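You operate a simulated robot arm through the tools that you are given. There is no shell and no other tool.

The job below is to be done with a simulated robot arm. You get a single attempt, and the scene is never put back.

JOB
Empty the low box into the crate, fold it flat and band it.
Fine: it holds the white tissue; long walls first, then the short ones; band it in the cradle with the blue lever and let the lever up again.
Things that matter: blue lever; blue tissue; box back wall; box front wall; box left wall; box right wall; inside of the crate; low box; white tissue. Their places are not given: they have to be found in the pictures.

It is judged by the outcome, as a careful person would: the job done as asked, and still so three seconds after it is handed in. It fails if anything else is knocked over, pushed out of place, dropped, spilled or broken. Flat cloth is picked up by pressing the open fingertips on it (5 to 10 N) and closing them slowly along it; thin cloth reads only 2 to 8 mm in the jaws.

ROBOT AND FRAMES
A 7-joint arm with a two-finger parallel gripper, fixed in place. Base frame: the origin is at the foot of the arm, x ahead of it, y to its left, z up; the work surface is at about z = 0.8. Units: m, degrees, N and s.
With the tool pointing down near the work surface it reaches from about 0.32 to 0.74 m from the base axis. Its first joint turns from -143.0 to 143.0 degrees. Payload 3 kg.
The tool frame sits at the grasp point between the pads (the TCP): z along the fingers, y along the line on which they close. The tips reach 0.03 m beyond it. Largest opening 0.094 m; finger width 0.028, thickness 0.01; the body of the gripper, 0.05 by 0.096 m, starts 0.055 m behind the TCP.
Orientation is that of the tool frame in the base frame, as [roll, pitch, yaw] about the fixed x, y, z axes, in that order (R = Rz(yaw) Ry(pitch) Rx(roll)). With the fingers straight down and closing along the base's y, the tool's x points along the base's -x, its y along +y and its z along -z.

CONTROLS
- The arm moves only by the tool servo_tool. Its argument "commands" is a list of rows, each an object (a shift or turn left out is 0, a gripper value left out holds the last) with "translation": the shift along the tool's x, y, z in m, a list of three; "rotation": the turn, a rotation vector about the tool's x, y, z in degrees, a list of three; "fingers": the gripper command, from -1 (fully open) to 1 (shut), values between in proportion. In form: [{"translation": [tx, ty, tz], "rotation": [rx, ry, rz], "fingers": fingers}, ...]. A call has 1 to 20 rows; each row shifts and turns the commanded pose from where the row before left it, along the tool's axes as they then stand. A row lasts 0.2 s, in which the tool goes at most 0.05 m and 8.6 degrees; a call with a longer step from one row to the next is refused whole, and so is a gripper value outside its range. A pose out of reach is approached as far as the arm can. The call stops where the force on the tool passes 40 N (or 10 N more than at its start, if that is more) or the arm is blocked; 0.2 s more then pass. The fingers move at their own pace (about 0.045 m/s each) and stop on an object; they squeeze with about 24 N. The grip force told is the motor's: it shows also when the fingers shut on nothing. Time passes only in rows, and 0.2 s behind the last, so rows that do not move let the fingers close. The reply holds the time, the measured pose of the TCP, the force on the tool along the base axes, the opening and the grip force, in the units named above and with some noise, with the torque about the TCP (base axes, N m) and any sound that the robot's microphone picked up, and new pictures: "views" is both (left out), scene, wrist or none.
- Cameras (640 x 400 px; columns grow to the right, rows downward): "scene" is fixed at [0.4008, -0.5015, 1.3912]; the picture's right is [0.45, -0.89, 0.00], its down [-0.83, -0.42, -0.37] and it looks along [0.33, 0.16, -0.93] (base axes); focal length 214 px, centre (320, 200). "wrist" rides on the gripper at [0.076, 0.014, -0.102] in the tool frame; the picture's right is [-0.18, 0.98, 0.00], its down [-0.75, -0.14, -0.64] and it looks along [-0.63, -0.12, 0.77] (tool axes); focal length 243 px, centre (320, 200).
- lift_body(by): slides the trunk up (or, below 0, down) by that many m; the arm rides with it, the base frame stays. It gives what a move gives, with no picture.
- measure_at(camera, pixels): for up to 12 pixels [column, row] of the newest picture of that camera ("zoom" is the newest enlarged one), the place [x, y, z] in the base frame of the surface seen there, good to about 0.002 m. The clock stands still meanwhile.
- enlarge(camera, box): a new picture of the part [left, top, right, bottom] of that camera's present view, enlarged. The clock stands still meanwhile.
- close_job(): hands the job in; it is judged then, once.

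Leave the gripper open and the arm clear of the work at the hand-in unless told otherwise.

The tools are called after ">>>" as a command line: name --argument value ..., lists and objects as JSON in quotes. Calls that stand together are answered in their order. servo_tool: Moves the arm, as the interface text tells. Its arguments: {"type":"object","properties":{"commands":{"type":"array"},"views":{"type":"string","enum":["both","scene","wrist","none"]}},"required":["commands"]} The other tools are called the same way: lift_body (by) slides the trunk up or down; measure_at (camera, pixels) gives the place of the surface under pixels of a picture; enlarge (camera, box) takes an enlarged picture of a part of a camera's view; close_job () hands the job in.

At the start:

```text
clock: 0.0
ee_pos: [0.562, -0.0904, 1.2837]
tcp_rot: [179.9, -0.2, 179.9]
wrist_force: [0.3, 0.0, 0.7]
torque: [-0.01, -0.01, 0.01]
grip_width: 0.094
gripper_force: 0.0
trunk travel left (down, up): [-0.225, 0.165]
```

scene: 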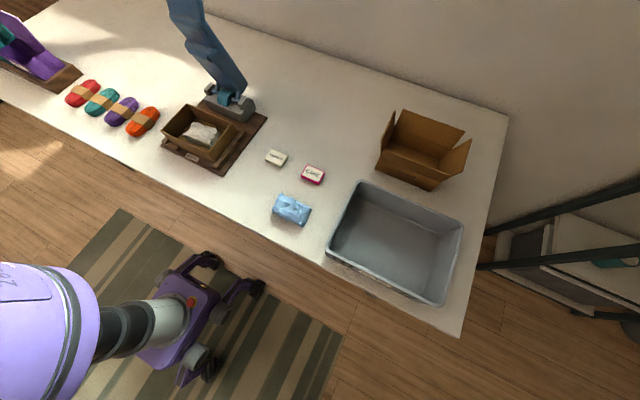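
wrist: 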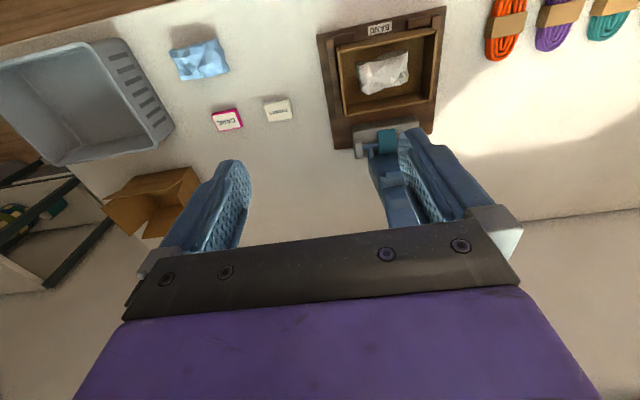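

I see the low cardboard box with white tissue sitting in a wooden cradle around (200,135) in the scene picture. The blue lever stands behind it at about (215,60), the grey crate is at (395,240), and the blue tissue is at (292,210). I'll enlarge both areas before moving.

>>> enlarge --camera "scene" --box '[140, 60, 300, 190]'

>>> enlarge --camera "wrist" --box '[300, 0, 480, 170]'

```text
3.08 times, centred on (220, 125) of scene
```

zoom: 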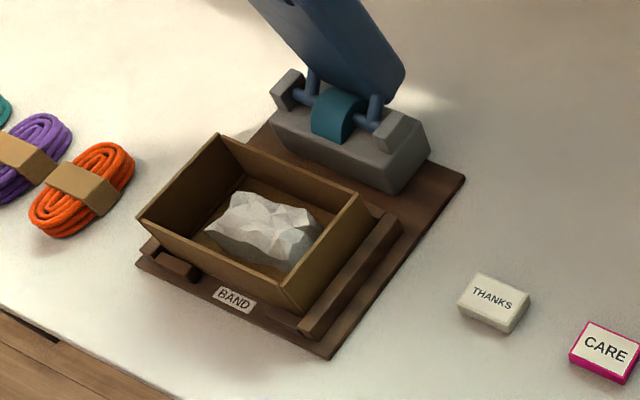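

```text
2.35 times, centred on (390, 85) of wrist
```

zoom: 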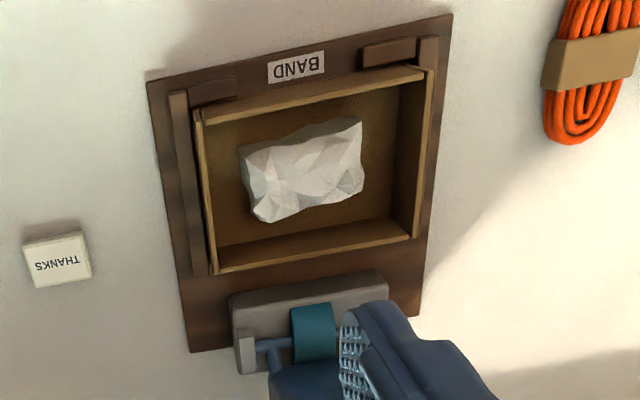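

The zoomed wrist view shows the box well. I'll measure the rim corners, floor, tissue, cradle rails and lever block there, and the lever, crate, and blue tissue in the scene view.

>>> measure_at --camera "zoom" --pixels '[[199, 115], [422, 73], [411, 237], [214, 270], [312, 93], [315, 250], [207, 190], [422, 150], [300, 170], [230, 225], [385, 110], [300, 130]]'

>>> measure_at --camera "scene" --pixels '[[185, 5], [210, 50], [225, 80], [235, 85], [395, 245], [350, 190], [460, 230], [335, 255], [440, 300], [292, 208], [277, 157], [312, 174]]'

>>> measure_at --camera "wrist" --pixels '[[318, 36], [445, 8], [336, 148], [432, 131], [378, 28], [330, 95], [440, 70], [360, 133], [385, 140], [75, 100], [198, 60], [505, 30]]'

```text
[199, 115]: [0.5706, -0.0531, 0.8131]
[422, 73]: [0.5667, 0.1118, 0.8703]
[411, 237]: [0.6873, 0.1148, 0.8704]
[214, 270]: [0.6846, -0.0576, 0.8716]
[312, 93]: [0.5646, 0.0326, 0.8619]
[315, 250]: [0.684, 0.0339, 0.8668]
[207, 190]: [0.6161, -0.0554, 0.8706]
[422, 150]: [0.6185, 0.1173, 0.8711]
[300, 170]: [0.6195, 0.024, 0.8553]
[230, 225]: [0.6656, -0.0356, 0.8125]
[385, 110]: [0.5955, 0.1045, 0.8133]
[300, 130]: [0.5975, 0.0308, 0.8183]
```

```text
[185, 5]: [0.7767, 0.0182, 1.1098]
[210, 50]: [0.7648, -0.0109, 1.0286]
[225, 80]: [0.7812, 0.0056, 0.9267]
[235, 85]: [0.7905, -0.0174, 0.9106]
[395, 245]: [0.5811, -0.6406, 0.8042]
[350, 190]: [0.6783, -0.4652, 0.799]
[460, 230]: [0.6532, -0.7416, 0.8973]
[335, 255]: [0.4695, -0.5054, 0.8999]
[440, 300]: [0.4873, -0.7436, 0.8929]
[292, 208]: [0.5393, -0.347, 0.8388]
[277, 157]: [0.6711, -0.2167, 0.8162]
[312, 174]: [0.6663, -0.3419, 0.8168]
```

```text
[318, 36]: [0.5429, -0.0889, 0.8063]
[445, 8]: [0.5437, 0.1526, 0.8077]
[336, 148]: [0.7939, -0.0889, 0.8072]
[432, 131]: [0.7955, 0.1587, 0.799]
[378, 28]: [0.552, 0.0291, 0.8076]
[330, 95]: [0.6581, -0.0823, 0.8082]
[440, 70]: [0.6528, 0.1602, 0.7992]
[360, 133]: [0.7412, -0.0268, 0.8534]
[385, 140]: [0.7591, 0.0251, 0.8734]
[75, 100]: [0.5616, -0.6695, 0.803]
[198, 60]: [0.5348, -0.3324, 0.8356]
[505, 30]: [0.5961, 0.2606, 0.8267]
```

The box spans about x 0.562–0.687 and y −0.057–0.117, with its rim at z 0.871 and floor at 0.813. Next I'll measure the edges of the tissue in the zoomed wrist view so I can choose the grasp.

>>> measure_at --camera "zoom" --pixels '[[247, 160], [262, 215], [358, 128], [358, 185], [300, 150], [300, 200], [330, 140], [330, 190], [270, 155], [270, 205], [320, 165], [345, 160]]'

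>>> measure_at --camera "zoom" --pixels '[[180, 140], [192, 250], [430, 60], [212, 88], [385, 52], [230, 300], [380, 275], [245, 350], [310, 330], [285, 390], [300, 370], [330, 310]]'

```text
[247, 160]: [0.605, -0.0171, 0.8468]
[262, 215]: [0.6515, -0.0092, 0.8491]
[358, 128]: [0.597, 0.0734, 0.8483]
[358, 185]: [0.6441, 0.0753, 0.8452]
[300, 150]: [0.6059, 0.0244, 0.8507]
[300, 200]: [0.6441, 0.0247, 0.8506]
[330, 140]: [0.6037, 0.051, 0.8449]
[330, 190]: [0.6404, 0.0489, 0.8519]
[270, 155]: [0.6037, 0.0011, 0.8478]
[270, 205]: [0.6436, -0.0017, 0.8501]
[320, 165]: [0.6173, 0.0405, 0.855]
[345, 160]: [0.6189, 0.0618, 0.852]
```

```text
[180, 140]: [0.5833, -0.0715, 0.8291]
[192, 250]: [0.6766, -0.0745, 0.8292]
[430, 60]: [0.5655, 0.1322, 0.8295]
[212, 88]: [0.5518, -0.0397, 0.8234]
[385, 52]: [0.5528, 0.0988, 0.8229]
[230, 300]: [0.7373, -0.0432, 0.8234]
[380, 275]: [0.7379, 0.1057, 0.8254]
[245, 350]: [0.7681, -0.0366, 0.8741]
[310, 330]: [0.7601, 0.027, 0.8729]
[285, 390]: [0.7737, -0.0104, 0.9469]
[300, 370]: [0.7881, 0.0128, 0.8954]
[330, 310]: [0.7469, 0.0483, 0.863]
```

The tissue lump spans x 0.595–0.655, y −0.02–0.077, with its top near 0.855. I'll turn the tool +90° about its axis so the fingers close along base x, and lower it to about z 0.95 above the tissue. The fingers will be part-open at about 0.078 so they fit inside the box.

>>> servo_tool --commands '[{"translation": [0, 0, 0.02], "rotation": [0, 0, 8.2], "fingers": -0.65}, {"translation": [0, 0, 0.02], "rotation": [0, 0, 8.2]}, {"translation": [0, 0, 0.02], "rotation": [0, 0, 8.2]}, {"translation": [0, 0, 0.02], "rotation": [0, 0, 8.2]}, {"translation": [0, 0, 0.02], "rotation": [0, 0, 8.2]}, {"translation": [0, 0, 0.02], "rotation": [0, 0, 8.2]}, {"translation": [0, 0, 0.02], "rotation": [0, 0, 8.2]}, {"translation": [0, 0, 0.02], "rotation": [0, 0, 8.2]}, {"translation": [0, 0, 0.02], "rotation": [0, 0, 8.2]}, {"translation": [0, 0, 0.02], "rotation": [0, 0, 8.2]}, {"translation": [0, 0, 0.02], "rotation": [0, 0, 8.0]}, {"translation": [0.02, 0.0105, 0.015]}, {"translation": [0.02, 0.0105, 0.015]}, {"translation": [0.02, 0.0105, 0.015]}, {"translation": [0.02, 0.0105, 0.015]}, {"translation": [0.02, 0.0105, 0.015]}, {"translation": [0.018, 0.0095, 0.015]}, {}]'

```text
clock: 3.8
ee_pos: [0.6213, 0.0291, 0.9752]
tcp_rot: [-179.9, 0.0, 90.1]
wrist_force: [-0.3, -0.6, -0.7]
torque: [0.03, -0.02, -0.01]
grip_width: 0.0776
gripper_force: 0.0
trunk travel left (down, up): [-0.225, 0.165]
```

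scene: 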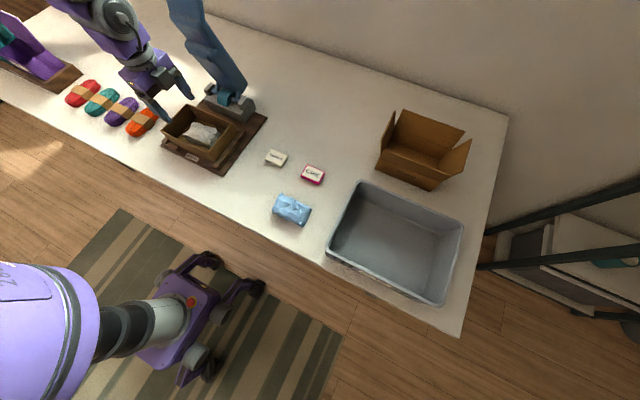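
wrist: 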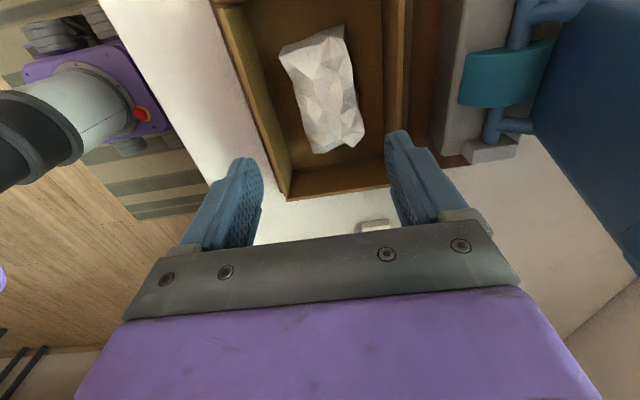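

The tool now stands straight above the box with the fingers closing along x. I'll check the tissue's extents again in this new wrist view before going down.

>>> measure_at --camera "wrist" --pixels '[[284, 60], [340, 35], [310, 150], [362, 130], [325, 90], [295, 90], [350, 90], [335, 120], [260, 120], [395, 100], [288, 190], [388, 185]]'

>>> measure_at --camera "wrist" --pixels '[[495, 65], [540, 70], [590, 120], [620, 40], [560, 20], [600, 200], [635, 250], [500, 150], [450, 40], [370, 225], [575, 100], [630, 150]]'

```text
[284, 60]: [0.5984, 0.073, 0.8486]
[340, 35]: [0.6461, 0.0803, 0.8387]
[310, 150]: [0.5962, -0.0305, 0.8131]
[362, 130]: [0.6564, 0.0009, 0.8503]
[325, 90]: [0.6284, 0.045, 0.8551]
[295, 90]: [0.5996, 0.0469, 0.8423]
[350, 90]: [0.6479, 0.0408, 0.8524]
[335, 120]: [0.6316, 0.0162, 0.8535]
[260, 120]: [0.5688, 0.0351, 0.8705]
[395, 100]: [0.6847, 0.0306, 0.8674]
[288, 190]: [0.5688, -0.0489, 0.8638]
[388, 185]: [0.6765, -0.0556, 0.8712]
```

```text
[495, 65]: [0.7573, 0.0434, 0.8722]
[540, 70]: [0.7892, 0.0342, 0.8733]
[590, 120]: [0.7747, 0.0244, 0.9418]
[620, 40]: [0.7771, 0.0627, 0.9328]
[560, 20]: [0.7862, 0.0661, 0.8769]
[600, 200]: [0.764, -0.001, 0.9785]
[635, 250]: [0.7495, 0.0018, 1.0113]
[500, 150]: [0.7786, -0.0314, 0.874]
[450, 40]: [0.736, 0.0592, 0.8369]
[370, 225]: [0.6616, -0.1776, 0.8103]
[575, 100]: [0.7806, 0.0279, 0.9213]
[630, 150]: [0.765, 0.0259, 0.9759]
```

Tissue centre is about (0.627, 0.027) and the inside of the box is centred at x 0.6255. I'll shift +0.005 in x and go down 0.124 so the tips stop about 7 mm above the box floor, without closing yet.

>>> servo_tool --commands '[{"translation": [-0.002, 0.005, 0.02]}, {"translation": [0, 0, 0.02]}, {"translation": [0, 0, 0.02]}, {"translation": [0, 0, 0.02]}, {"translation": [0, 0, 0.02]}, {"translation": [0, 0, 0.015]}, {"translation": [0, 0, 0.009]}, {}]'

```text
clock: 5.6
ee_pos: [0.6263, 0.0277, 0.8514]
tcp_rot: [179.9, 0.0, 90.0]
wrist_force: [-0.1, 0.0, 0.1]
torque: [0.01, 0.0, 0.02]
grip_width: 0.0773
gripper_force: 0.0
trunk travel left (down, up): [-0.225, 0.165]
```

scene: 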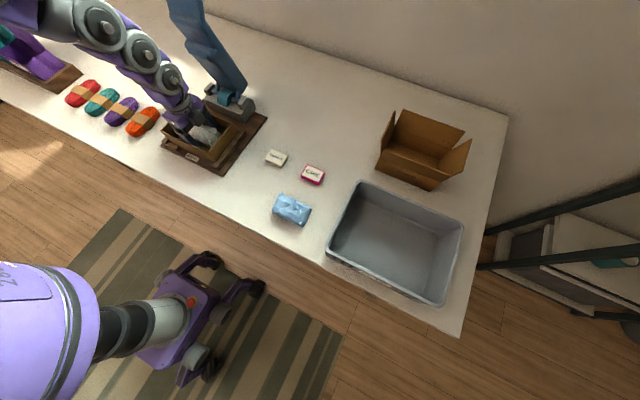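
wrist: 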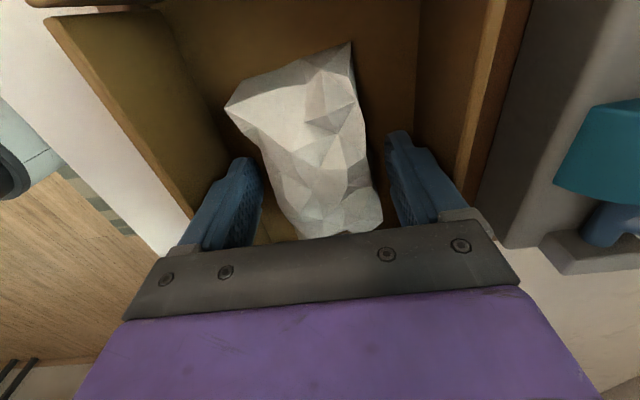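

No force is read and the fingers straddle the tissue on both sides, so I'll close them slowly on it.

>>> servo_tool --commands '[{"fingers": -0.4}, {"fingers": -0.2}, {"fingers": 0.0}, {"fingers": 0.2}, {"fingers": 0.5}, {"fingers": 1}, {"fingers": 1}, {"fingers": 1}, {"fingers": 1}]'

```text
clock: 7.6
ee_pos: [0.6276, 0.0265, 0.8494]
tcp_rot: [180.0, 0.0, 89.9]
wrist_force: [0.5, 0.1, 0.6]
torque: [0.01, 0.02, 0.04]
grip_width: 0.0621
gripper_force: 23.4
trunk travel left (down, up): [-0.225, 0.165]
```

scene: 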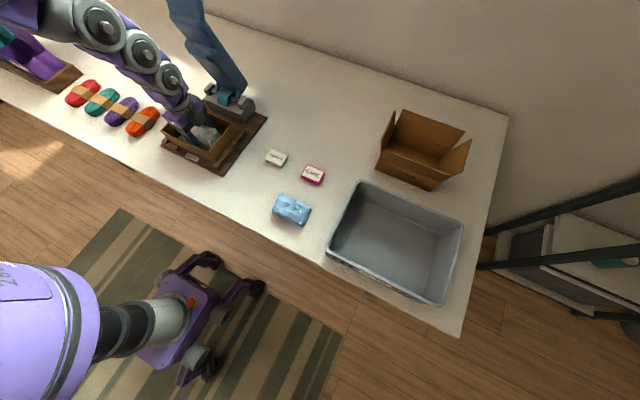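
wrist: 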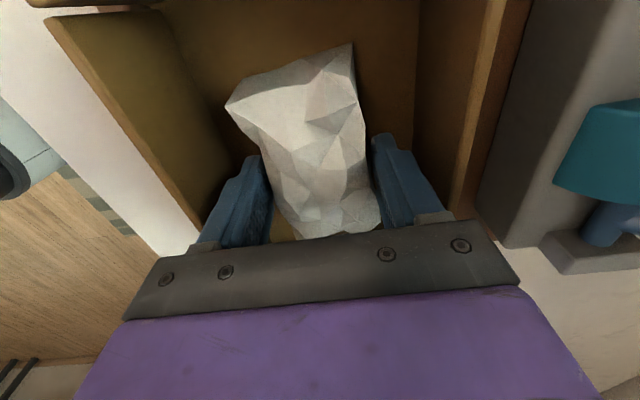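

The fingers stopped at 0.062 m with 23 N, so the tissue is held. I'll lift it straight up.

>>> servo_tool --commands '[{"translation": [0, 0, -0.01]}, {"translation": [0, 0, -0.02]}, {"translation": [0, 0, -0.02]}, {"translation": [0, 0, -0.03]}, {"translation": [0, 0, -0.03]}, {"translation": [0, 0, -0.03]}, {"translation": [0, 0, -0.03]}, {}]'

```text
clock: 9.4
ee_pos: [0.6274, 0.0254, 1.0186]
tcp_rot: [-180.0, 0.0, 90.1]
wrist_force: [0.4, -0.5, -0.4]
torque: [-0.01, 0.0, 0.01]
grip_width: 0.0615
gripper_force: 24.0
trunk travel left (down, up): [-0.225, 0.165]
```

scene: 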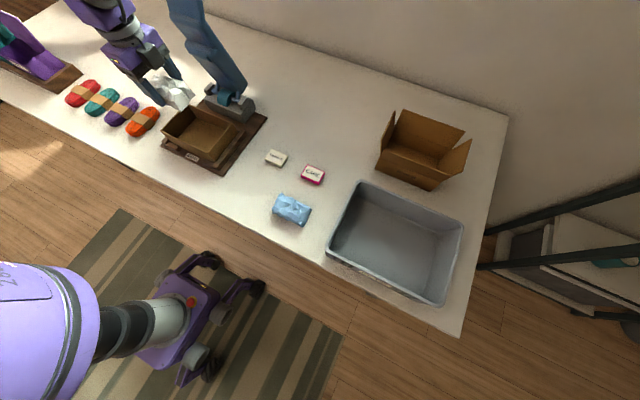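
wrist: 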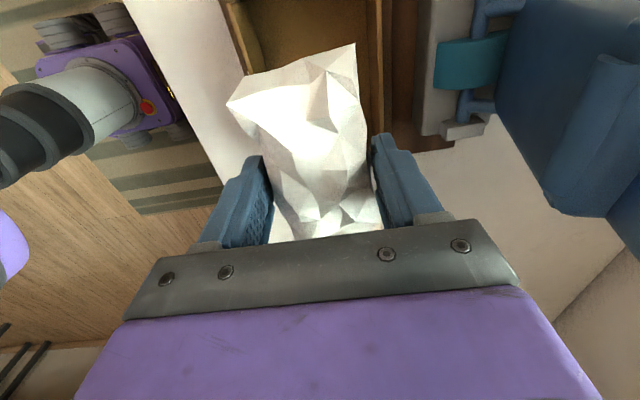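

The tissue is in hand and the box is empty. Before carrying the tissue across, I'll enlarge the crate to find its inner bounds.

>>> enlarge --camera "scene" --box '[310, 170, 480, 315]'

```text
2.76 times, centred on (395, 242) of scene
```

zoom: 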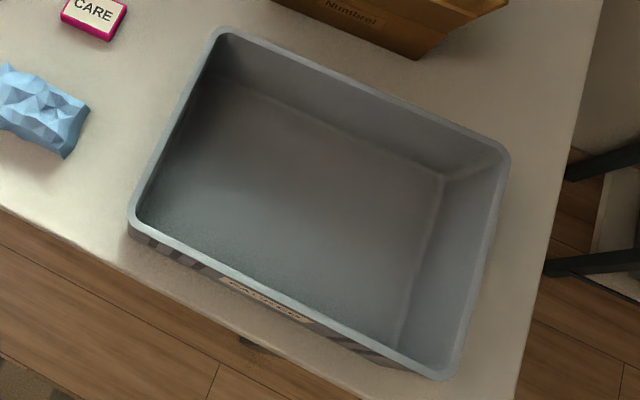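

>>> measure_at --camera "zoom" --pixels '[[219, 33], [506, 155], [440, 374], [134, 220], [175, 130], [290, 300], [360, 90], [170, 200], [230, 90], [230, 220], [300, 170], [300, 240]]'

```text
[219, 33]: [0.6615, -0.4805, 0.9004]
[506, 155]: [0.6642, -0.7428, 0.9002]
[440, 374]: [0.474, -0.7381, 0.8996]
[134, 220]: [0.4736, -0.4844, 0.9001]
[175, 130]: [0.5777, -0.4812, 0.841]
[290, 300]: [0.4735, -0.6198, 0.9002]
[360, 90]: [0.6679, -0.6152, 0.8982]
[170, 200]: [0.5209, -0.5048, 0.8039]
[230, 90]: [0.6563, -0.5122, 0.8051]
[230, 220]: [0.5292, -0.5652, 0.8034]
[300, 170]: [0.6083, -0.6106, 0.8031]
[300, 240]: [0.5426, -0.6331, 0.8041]
```

The crate's rim is at z 0.90, spanning x 0.472–0.665 and y −0.743 to −0.48, and its floor is at 0.803. I'll carry the tissue at z ≈ 1.02 to above the near part of the crate, around (0.54, −0.545), and read how far the arm reaches.

>>> servo_tool --commands '[{"translation": [-0.01, -0.002, 0]}, {"translation": [-0.03, -0.0047, 0]}, {"translation": [-0.03, -0.0047, 0]}, {"translation": [-0.03, -0.0047, 0]}, {"translation": [-0.03, -0.0047, 0]}, {"translation": [-0.03, -0.0047, 0]}, {"translation": [-0.03, -0.0047, 0]}, {"translation": [-0.03, -0.0047, 0]}, {"translation": [-0.03, -0.0047, 0]}, {"translation": [-0.03, -0.0047, 0]}, {"translation": [-0.03, -0.0047, 0]}, {"translation": [-0.03, -0.0047, 0]}, {"translation": [-0.03, -0.0047, 0]}, {"translation": [-0.03, -0.0047, 0]}, {"translation": [-0.03, -0.0047, 0]}, {"translation": [-0.03, -0.0047, 0]}, {"translation": [-0.03, -0.0047, 0]}, {"translation": [-0.03, -0.0047, 0]}, {"translation": [-0.03, -0.0047, 0]}, {"translation": [-0.02, -0.0047, 0]}]'

```text
clock: 13.6
ee_pos: [0.5364, -0.5379, 1.0184]
tcp_rot: [-179.9, -0.1, 90.0]
wrist_force: [0.7, -0.1, -1.8]
torque: [0.04, 0.01, 0.01]
grip_width: 0.061
gripper_force: 23.9
out of reach, approached as far as the arm can: row 20
trunk travel left (down, up): [-0.225, 0.165]
```

scene: 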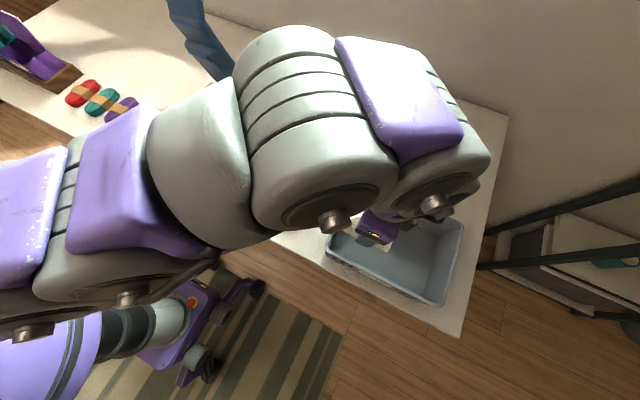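
wrist: 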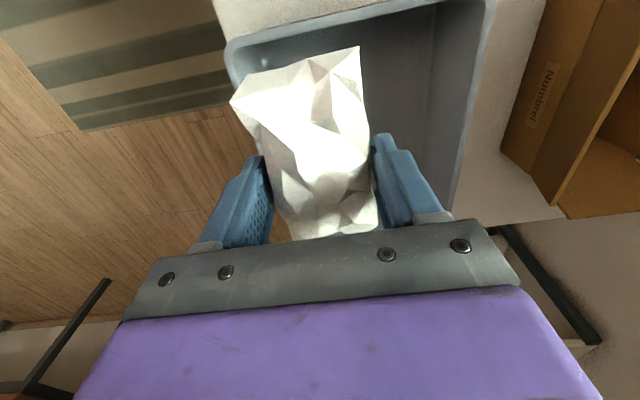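

The arm is at its reach limit at (0.536, −0.538), and the tissue's near end would be too close to the crate wall at y −0.485. I'll tilt the fingers 16° outward (toward −y) to gain reach, then shift about 0.035 further into the crate while still high above the rim.

>>> servo_tool --commands '[{"rotation": [0, -8, 0]}, {"rotation": [0, -8, 0]}, {"translation": [-0.0168, 0.004, 0.0048]}, {"translation": [-0.0168, 0.004, 0.0048]}, {}]'

```text
clock: 14.8
ee_pos: [0.544, -0.5709, 1.0185]
tcp_rot: [179.9, 15.8, 89.9]
wrist_force: [1.0, -0.7, -0.4]
torque: [-0.01, 0.0, 0.0]
grip_width: 0.0608
gripper_force: 24.0
trunk travel left (down, up): [-0.225, 0.165]
```

scene: 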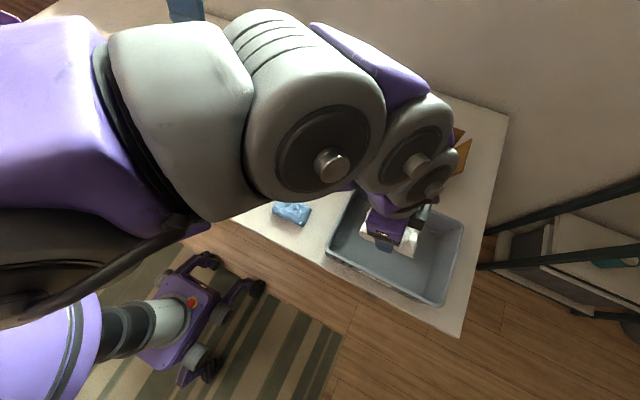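
wrist: 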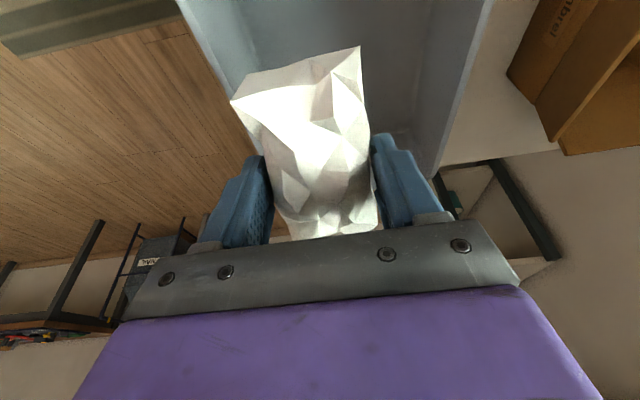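

The TCP is now at (0.544, −0.571), with the tissue well inside the crate's outline. Lowering the trunk by 0.155 m brings the tissue near the crate floor without losing reach.

>>> lift_body --by -0.155

```text
clock: 16.6
ee_pos: [0.543, -0.5686, 0.8643]
tcp_rot: [-180.0, 15.9, 90.0]
wrist_force: [-0.4, -0.5, -0.5]
torque: [0.02, 0.01, -0.05]
grip_width: 0.0609
gripper_force: 23.7
trunk travel left (down, up): [-0.07, 0.32]
```

No contact force yet; the TCP is at z 0.864 with the tissue just above the floor. I'll open the fingers gently to let it down.

>>> servo_tool --commands '[{"fingers": -0.35}, {"fingers": -0.5}, {"fingers": -0.65}, {"fingers": -0.75}, {}, {}]'

```text
clock: 18.0
ee_pos: [0.5445, -0.5695, 0.8641]
tcp_rot: [180.0, 15.9, 90.0]
wrist_force: [0.0, 0.4, -0.3]
torque: [0.03, -0.03, 0.01]
grip_width: 0.0825
gripper_force: 0.1
trunk travel left (down, up): [-0.07, 0.32]
```

scene: 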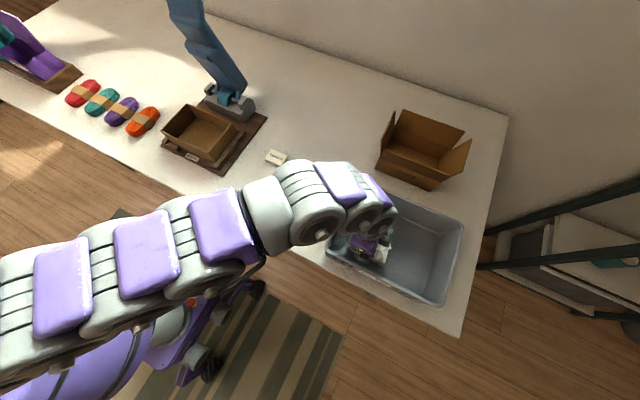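
wrist: 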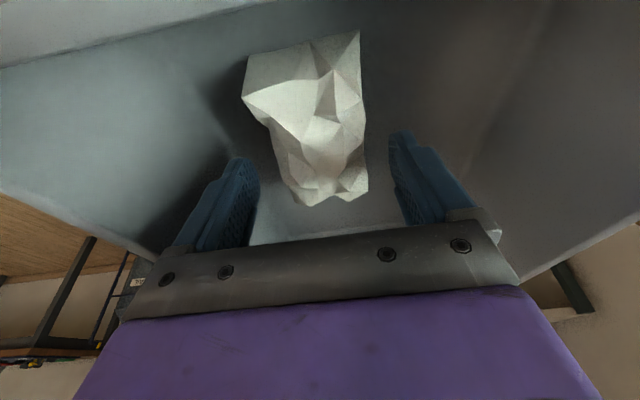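

The tissue is lying free on the crate floor between the open fingers. I'll raise the trunk back by 0.155.

>>> lift_body --by 0.155

```text
clock: 19.8
ee_pos: [0.5441, -0.569, 1.0208]
tcp_rot: [180.0, 15.8, 90.0]
wrist_force: [-0.2, 0.5, -0.8]
torque: [0.01, -0.04, 0.0]
grip_width: 0.0825
gripper_force: 0.1
trunk travel left (down, up): [-0.225, 0.165]
```

The arm is back at z 1.02. I'll move back toward +y, take out the 16° tilt, and travel at this height to just in front of the box, near (0.53, 0.02).

>>> servo_tool --commands '[{"translation": [0.024, 0, -0.007]}, {"translation": [0.024, 0, -0.007], "rotation": [0, 8, 0]}, {"rotation": [0, 7.9, 0]}, {"translation": [0.03, -0.001, 0]}, {"translation": [0.035, -0.001, 0]}, {"translation": [0.035, -0.001, 0]}, {"translation": [0.035, -0.001, 0]}, {"translation": [0.035, -0.001, 0]}, {"translation": [0.035, -0.001, 0]}, {"translation": [0.035, -0.001, 0]}, {"translation": [0.035, -0.001, 0]}, {"translation": [0.035, -0.001, 0]}, {"translation": [0.035, -0.001, 0]}, {"translation": [0.035, -0.001, 0]}, {"translation": [0.035, -0.001, 0]}, {"translation": [0.035, -0.001, 0]}, {"translation": [0.035, -0.001, 0]}, {"translation": [0.035, -0.001, 0]}, {"translation": [0.035, -0.001, 0]}, {}]'

```text
clock: 24.0
ee_pos: [0.528, 0.0395, 1.0186]
tcp_rot: [180.0, 0.1, 89.9]
wrist_force: [0.1, -0.4, 1.2]
torque: [-0.01, -0.01, -0.05]
grip_width: 0.0822
gripper_force: 0.1
trunk travel left (down, up): [-0.225, 0.165]
```

scene: 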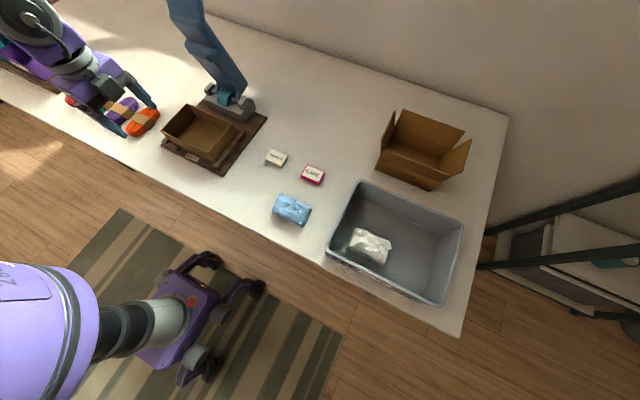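
wrist: 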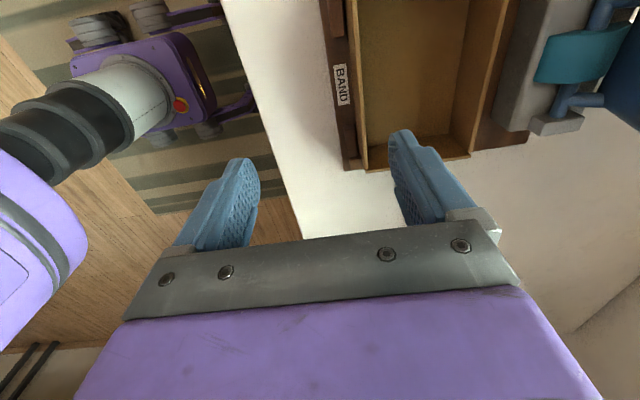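

The white tissue shows inside the crate at (370,245). Now I'll turn the tool back −90° so the open fingers spread along y, and look more closely at the empty box.

>>> servo_tool --commands '[{"rotation": [0, 0, -8.2]}, {"rotation": [0, 0, -8.2]}, {"rotation": [0, 0, -8.2]}, {"rotation": [0, 0, -8.2]}, {"rotation": [0, 0, -8.2]}, {"rotation": [0, 0, -8.2]}, {"rotation": [0, 0, -8.2]}, {"rotation": [0, 0, -8.2]}, {"rotation": [0, 0, -8.2]}, {"rotation": [0, 0, -8.2]}, {"rotation": [0, 0, -8.0]}, {}]'

>>> enlarge --camera "scene" --box '[150, 70, 280, 180]'

```text
clock: 26.6
ee_pos: [0.5282, 0.0371, 1.019]
tcp_rot: [-179.9, 0.0, -179.8]
wrist_force: [0.6, 0.0, -0.2]
torque: [0.0, 0.02, 0.01]
grip_width: 0.0823
gripper_force: 0.0
trunk travel left (down, up): [-0.225, 0.165]
```

scene: 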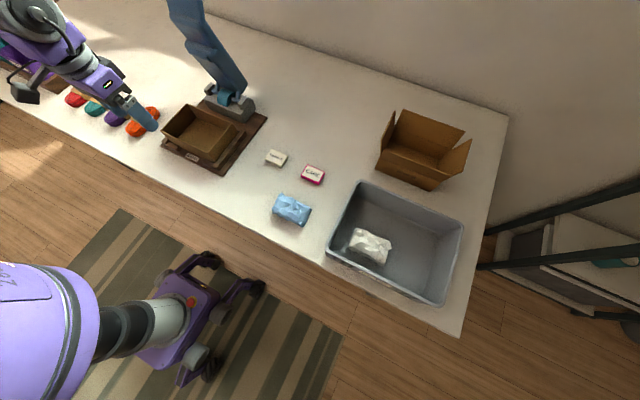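
wrist: 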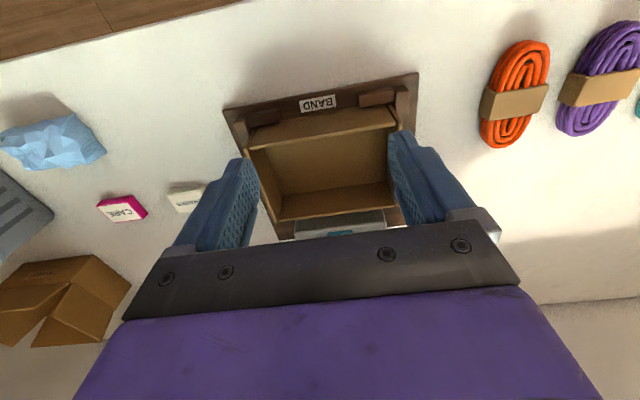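

```text
3.64 times, centred on (215, 125) of scene
```

zoom: 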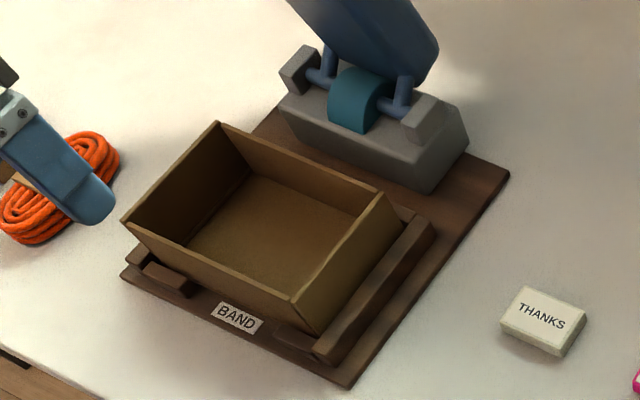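

The box is empty and upright in the cradle. I'll lower the fingers in front of the front wall (leading edge about x 0.542, wall at 0.563) until the tips are at z ≈ 0.852, centred at y 0.03.

>>> servo_tool --commands '[{"translation": [0, -0.007, 0.02]}, {"translation": [0, 0, 0.025]}, {"translation": [0, 0, 0.025]}, {"translation": [0, 0, 0.025]}, {"translation": [0, 0, 0.025]}, {"translation": [0, 0, 0.017]}, {}]'

```text
clock: 28.2
ee_pos: [0.5276, 0.0304, 0.8823]
tcp_rot: [-179.8, 0.0, -179.9]
wrist_force: [0.4, -0.7, 1.3]
torque: [0.01, 0.02, 0.01]
grip_width: 0.0822
gripper_force: 0.1
trunk travel left (down, up): [-0.225, 0.165]
```

scene: 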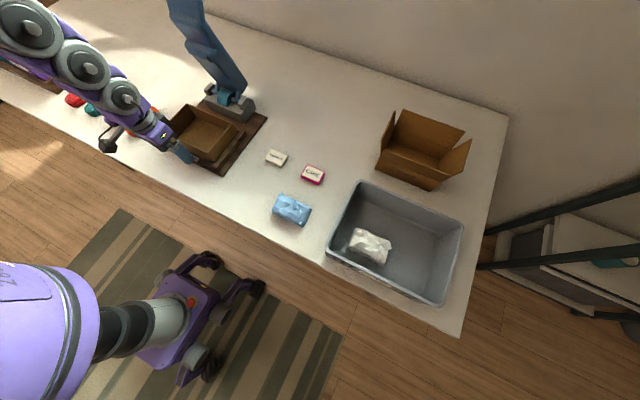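
wrist: 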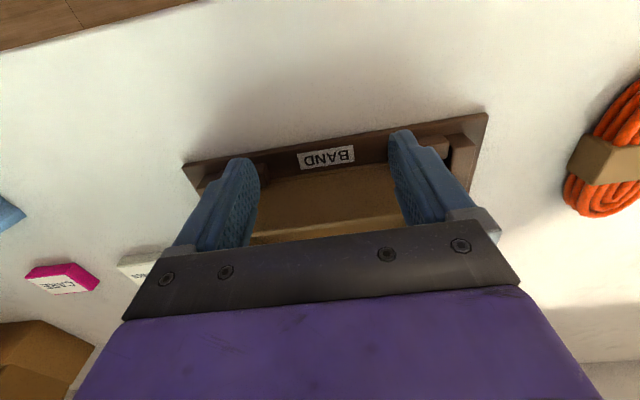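

I'm in place in front of the wall with no contact. I'll push toward +x in small steps and watch the force.

>>> servo_tool --commands '[{"translation": [-0.01, 0, 0]}, {"translation": [-0.006, 0, 0]}, {"translation": [-0.006, 0, 0]}, {"translation": [-0.006, 0, 0]}, {"translation": [-0.006, 0, 0]}, {"translation": [-0.006, 0, 0]}, {}]'

```text
clock: 29.8
ee_pos: [0.568, 0.0318, 0.883]
tcp_rot: [-179.9, 0.0, 179.9]
wrist_force: [0.6, 0.5, 0.8]
torque: [-0.04, 0.01, 0.0]
grip_width: 0.0824
gripper_force: 0.0
trunk travel left (down, up): [-0.225, 0.165]
```

scene: 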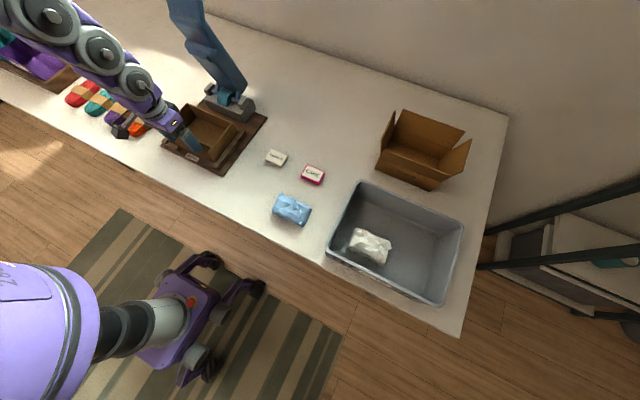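
wrist: 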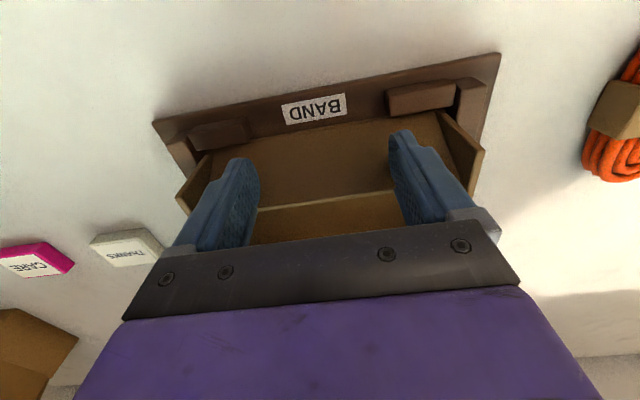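

The front wall is leaning inward with almost no force. I'll follow its arc, moving further +x while going down, to lay it on the floor.

>>> servo_tool --commands '[{"translation": [-0.01, 0, 0.004]}, {"translation": [-0.009, 0, 0.007]}, {"translation": [-0.006, 0, 0.007]}, {"translation": [-0.004, 0, 0.006]}, {"translation": [-0.002, 0, 0.005]}, {"translation": [0, 0, 0.002]}, {}]'

```text
clock: 31.4
ee_pos: [0.5992, 0.0304, 0.8525]
tcp_rot: [-179.9, 0.0, -179.9]
wrist_force: [0.2, 0.1, 0.4]
torque: [-0.01, 0.0, -0.04]
grip_width: 0.0823
gripper_force: 0.0
trunk travel left (down, up): [-0.225, 0.165]
```

scene: 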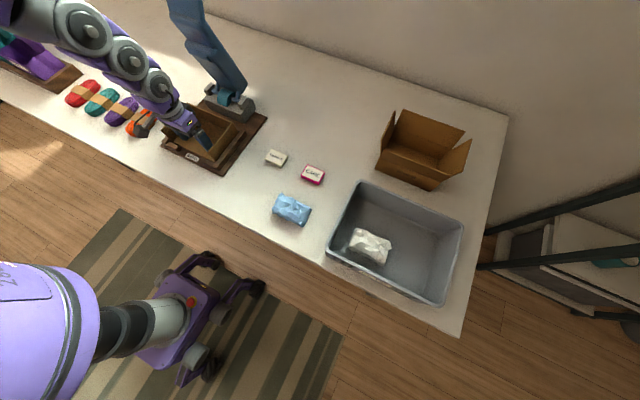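
wrist: 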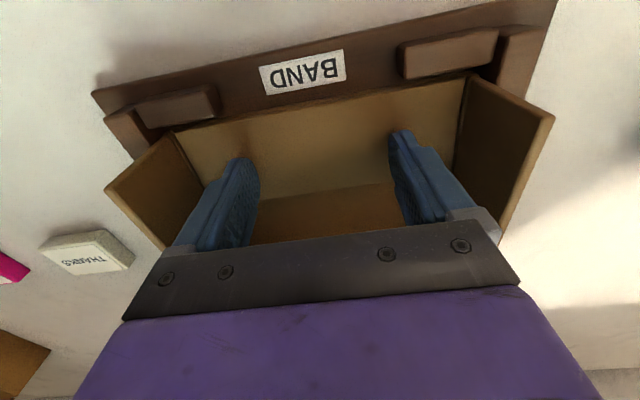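

The front wall is nearly flat under the tips. I'll press a few millimetres more until I feel it seat on the floor.

>>> servo_tool --commands '[{"translation": [0, 0, 0.002]}, {"translation": [0, 0, 0.002]}, {"translation": [0, 0, 0.002]}, {}]'

>>> enlarge --camera "wrist" --box '[90, 0, 570, 300]'

```text
clock: 32.4
ee_pos: [0.5989, 0.0307, 0.8482]
tcp_rot: [-179.9, 0.3, -179.9]
wrist_force: [-0.9, 1.0, 31.9]
torque: [0.55, 0.37, 0.1]
grip_width: 0.0825
gripper_force: 0.6
trunk travel left (down, up): [-0.225, 0.165]
```

scene: 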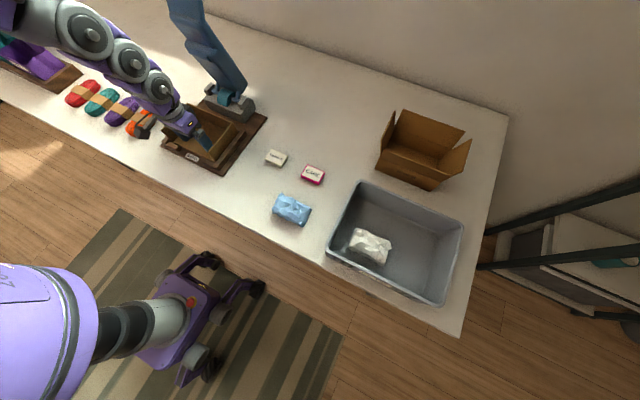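
wrist: 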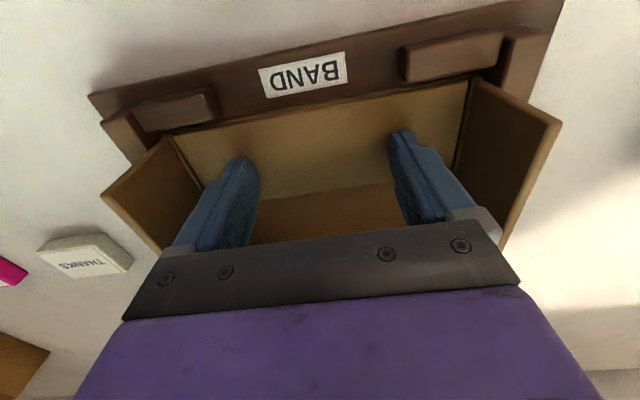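

```text
1.33 times, centred on (330, 150) of wrist
```

zoom: 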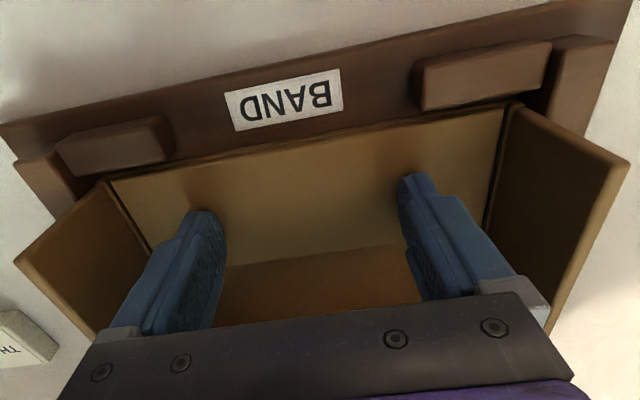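

32 N shows the wall is pressed onto the floor. I'll rise slowly and check whether it stays down.

>>> servo_tool --commands '[{"translation": [0, 0, -0.004]}, {"translation": [0, 0, -0.01]}, {"translation": [0, 0, -0.02]}, {"translation": [0, 0, -0.03]}, {"translation": [0, 0, -0.03]}, {}]'

>>> enlarge --camera "wrist" --box '[90, 0, 570, 300]'

>>> measure_at --camera "zoom" --pixels '[[320, 120], [320, 140], [320, 160], [320, 180], [320, 200], [320, 220], [320, 240]]'

```text
clock: 33.8
ee_pos: [0.6001, 0.0323, 0.939]
tcp_rot: [-179.9, -0.1, -180.0]
wrist_force: [-1.1, 0.0, 0.6]
torque: [-0.04, 0.0, 0.01]
grip_width: 0.0823
gripper_force: 0.0
trunk travel left (down, up): [-0.225, 0.165]
```

scene: 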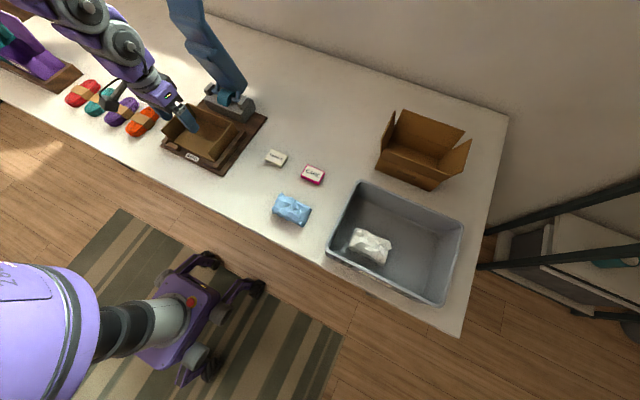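
wrist: 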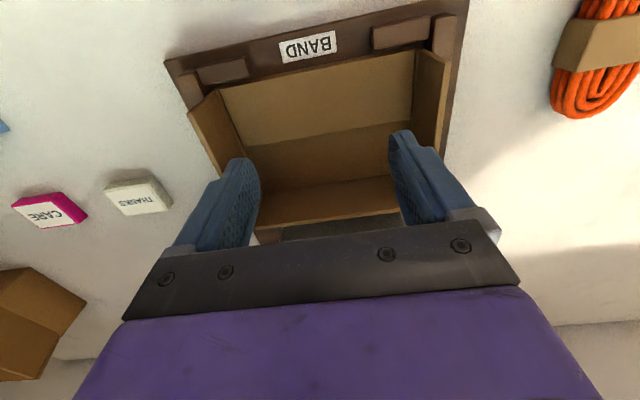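

```text
1.33 times, centred on (330, 150) of wrist
```

zoom: 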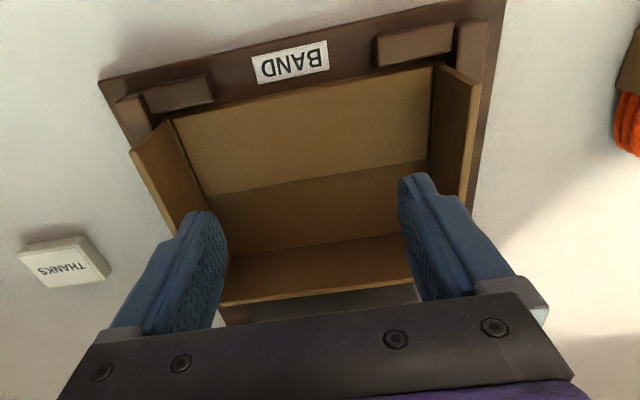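

```text
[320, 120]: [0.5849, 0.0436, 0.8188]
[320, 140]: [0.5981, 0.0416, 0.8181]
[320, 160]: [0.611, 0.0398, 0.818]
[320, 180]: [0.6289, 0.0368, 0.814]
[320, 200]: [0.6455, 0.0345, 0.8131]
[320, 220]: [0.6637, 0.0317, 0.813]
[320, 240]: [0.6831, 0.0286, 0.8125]
```

The front wall lies flat (z 0.818) and stays there. Before working near the lever for the back wall, I'll look at the lever's shape and the gap behind the box.

>>> enlarge --camera "scene" --box '[150, 0, 270, 110]'

>>> measure_at --camera "zoom" --pixels '[[110, 20], [170, 20], [150, 60], [210, 60], [190, 110], [250, 110], [240, 200], [300, 180], [330, 280], [390, 250], [400, 330], [440, 300]]'

```text
3.64 times, centred on (210, 55) of scene
```

zoom: 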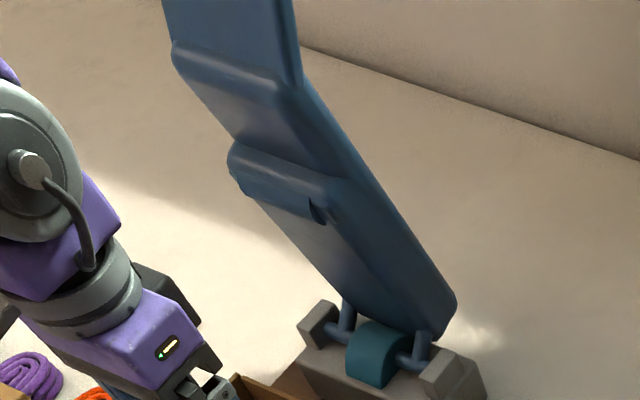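

```text
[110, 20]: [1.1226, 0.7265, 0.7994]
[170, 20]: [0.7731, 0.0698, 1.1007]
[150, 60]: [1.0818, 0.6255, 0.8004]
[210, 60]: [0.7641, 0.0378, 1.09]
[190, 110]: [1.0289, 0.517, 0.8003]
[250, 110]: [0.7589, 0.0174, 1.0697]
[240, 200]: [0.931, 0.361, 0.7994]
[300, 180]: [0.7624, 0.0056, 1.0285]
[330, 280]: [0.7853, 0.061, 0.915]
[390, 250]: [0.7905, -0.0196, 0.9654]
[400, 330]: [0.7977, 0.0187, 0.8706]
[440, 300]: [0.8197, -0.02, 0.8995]
```

The lever plate covers y ≈ −0.02 to 0.07, with ridges reaching x ≈ 0.75, so the wrist should stay away from it. Instead of going behind the wall with the whole hand, I'll turn the tool +90° so it closes along x and open it to 0.088. Then only the far finger goes behind the back wall, with the hand at x ≈ 0.653.

>>> servo_tool --commands '[{"translation": [0, 0, -0.01], "rotation": [0, 0, 8.2], "fingers": -0.87}, {"translation": [0, 0, -0.01], "rotation": [0, 0, 8.2]}, {"translation": [0, 0, -0.01], "rotation": [0, 0, 8.2]}, {"rotation": [0, 0, 8.2]}, {"rotation": [0, 0, 8.2]}, {"rotation": [0, 0, 8.2]}, {"rotation": [0, 0, 8.2]}, {"rotation": [0, 0, 8.2]}, {"rotation": [0, 0, 8.2]}, {"rotation": [0, 0, 8.2]}, {"rotation": [0, 0, 8.0]}, {"translation": [0, 0.018, 0]}, {"translation": [0, 0.018, 0]}, {"translation": [0, 0.017, 0]}, {}]'

```text
clock: 37.0
ee_pos: [0.6497, 0.0316, 0.9693]
tcp_rot: [180.0, 0.0, 89.9]
wrist_force: [-0.1, 0.5, -0.7]
torque: [0.01, 0.02, 0.01]
grip_width: 0.0881
gripper_force: 0.0
trunk travel left (down, up): [-0.225, 0.165]
```

scene: 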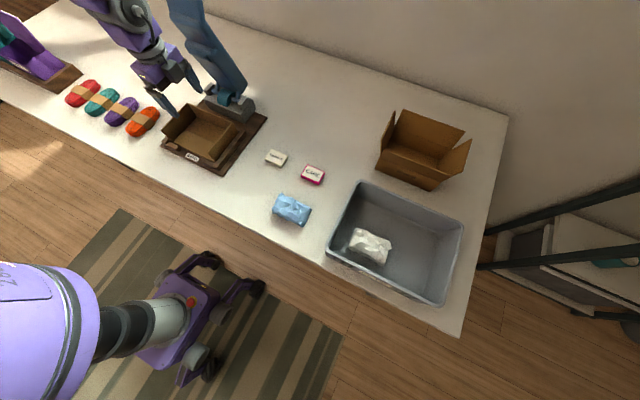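
wrist: 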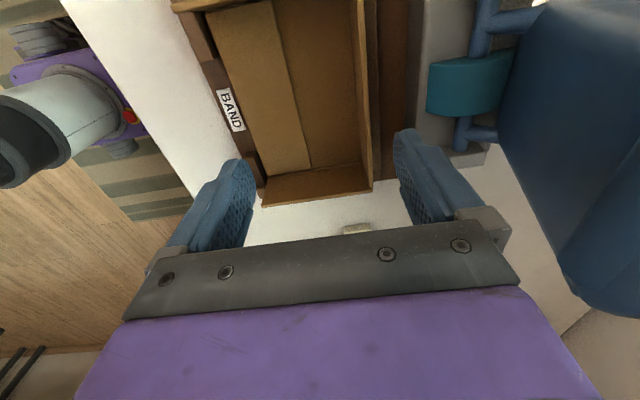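

The front wall stays flat and the hand is centred. I'll measure the back wall's rim again so the outer finger clears it.

>>> measure_at --camera "wrist" --pixels '[[362, 60], [368, 60], [372, 60], [378, 60], [368, 150], [376, 150], [410, 60], [420, 100], [440, 60], [370, 185]]'

```text
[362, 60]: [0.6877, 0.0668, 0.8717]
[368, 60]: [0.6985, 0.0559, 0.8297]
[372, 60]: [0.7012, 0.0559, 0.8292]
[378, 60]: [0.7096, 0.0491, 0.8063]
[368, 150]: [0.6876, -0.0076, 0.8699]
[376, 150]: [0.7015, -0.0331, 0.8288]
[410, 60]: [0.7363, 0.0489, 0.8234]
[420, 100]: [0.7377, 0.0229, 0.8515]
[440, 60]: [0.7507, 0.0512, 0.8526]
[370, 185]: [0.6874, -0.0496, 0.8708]
```

The back wall's outer face is at x ≈ 0.689, and a low rail (z 0.829) sits behind it. I'll shift +0.006 in x and lower the tips to z ≈ 0.851, above the rail and behind the wall.

>>> servo_tool --commands '[{"translation": [0, 0.007, 0]}, {"translation": [0, 0, 0.025]}, {"translation": [0, 0, 0.025]}, {"translation": [0, 0, 0.02]}, {"translation": [0, 0, 0.018]}, {}]'

```text
clock: 38.4
ee_pos: [0.6595, 0.0327, 0.882]
tcp_rot: [-180.0, 0.0, 90.0]
wrist_force: [0.4, 1.4, 1.2]
torque: [0.0, 0.06, 0.03]
grip_width: 0.0879
gripper_force: 0.2
trunk travel left (down, up): [-0.225, 0.165]
```

scene: 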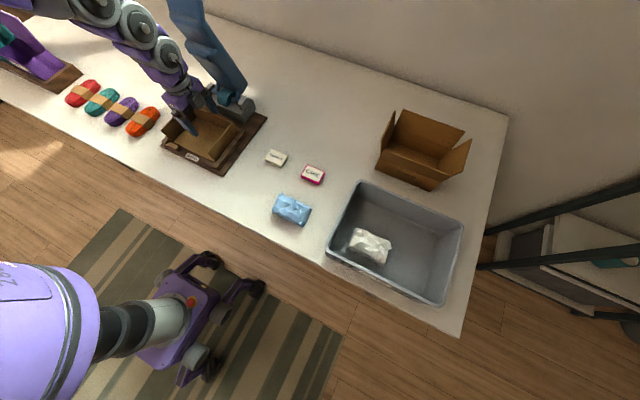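
wrist: 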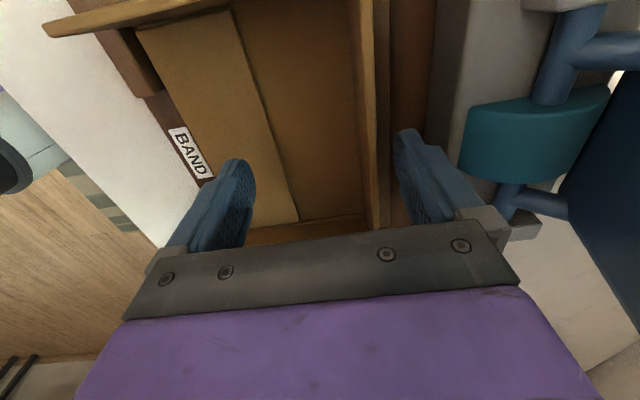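

The far finger is behind the back wall (inner face about x 0.7035). I'll push toward −x in small steps and watch the wall lean inward.

>>> servo_tool --commands '[{"translation": [0, -0.008, 0]}, {"translation": [0, -0.007, 0]}, {"translation": [0, -0.007, 0]}, {"translation": [0, -0.007, 0]}, {"translation": [0, -0.007, 0]}, {}]'

```text
clock: 39.8
ee_pos: [0.6219, 0.0299, 0.8809]
tcp_rot: [180.0, 0.1, 90.0]
wrist_force: [0.5, -0.5, 0.1]
torque: [-0.03, 0.0, 0.02]
grip_width: 0.0879
gripper_force: 0.1
trunk travel left (down, up): [-0.225, 0.165]
```

scene: 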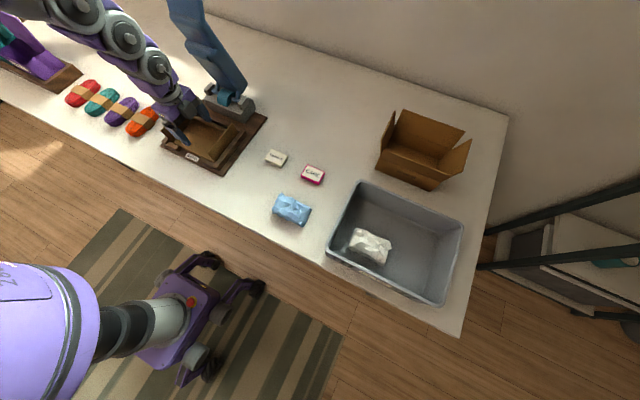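
wrist: 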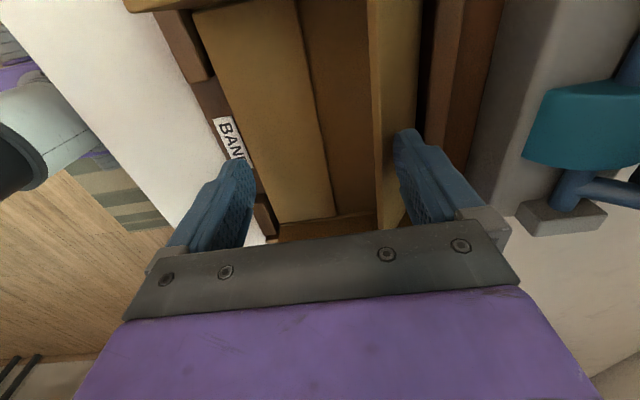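

The back wall is leaning inward cleanly. I'll follow its arc down to lay it flat.

>>> servo_tool --commands '[{"translation": [0, -0.009, 0.004]}, {"translation": [0, -0.008, 0.007]}, {"translation": [0, -0.005, 0.007]}, {"translation": [0, -0.003, 0.006]}, {"translation": [0, -0.001, 0.004]}, {}]'

```text
clock: 41.2
ee_pos: [0.5963, 0.0315, 0.8533]
tcp_rot: [-180.0, 0.1, 90.0]
wrist_force: [1.4, 0.8, 0.3]
torque: [0.03, 0.01, -0.01]
grip_width: 0.0878
gripper_force: 0.1
trunk travel left (down, up): [-0.225, 0.165]
```

scene: 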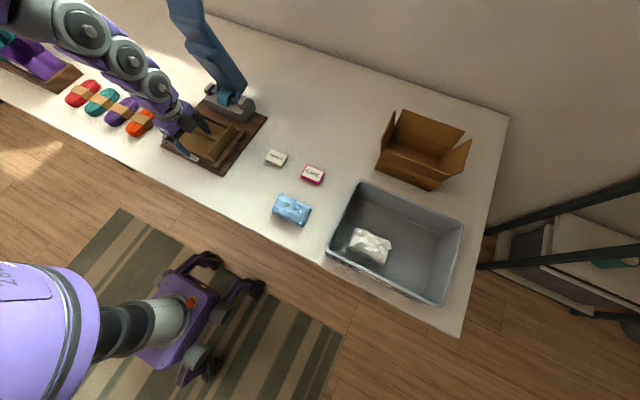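
wrist: 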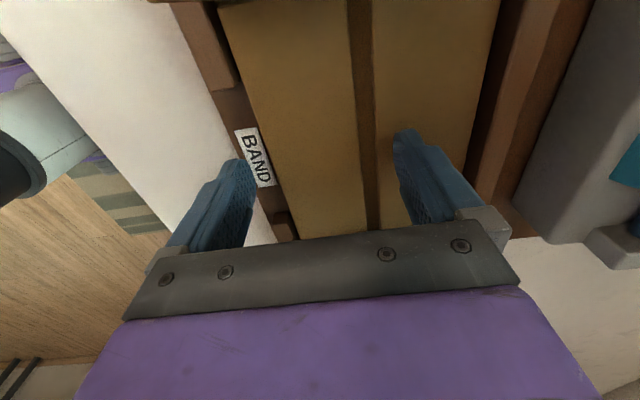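

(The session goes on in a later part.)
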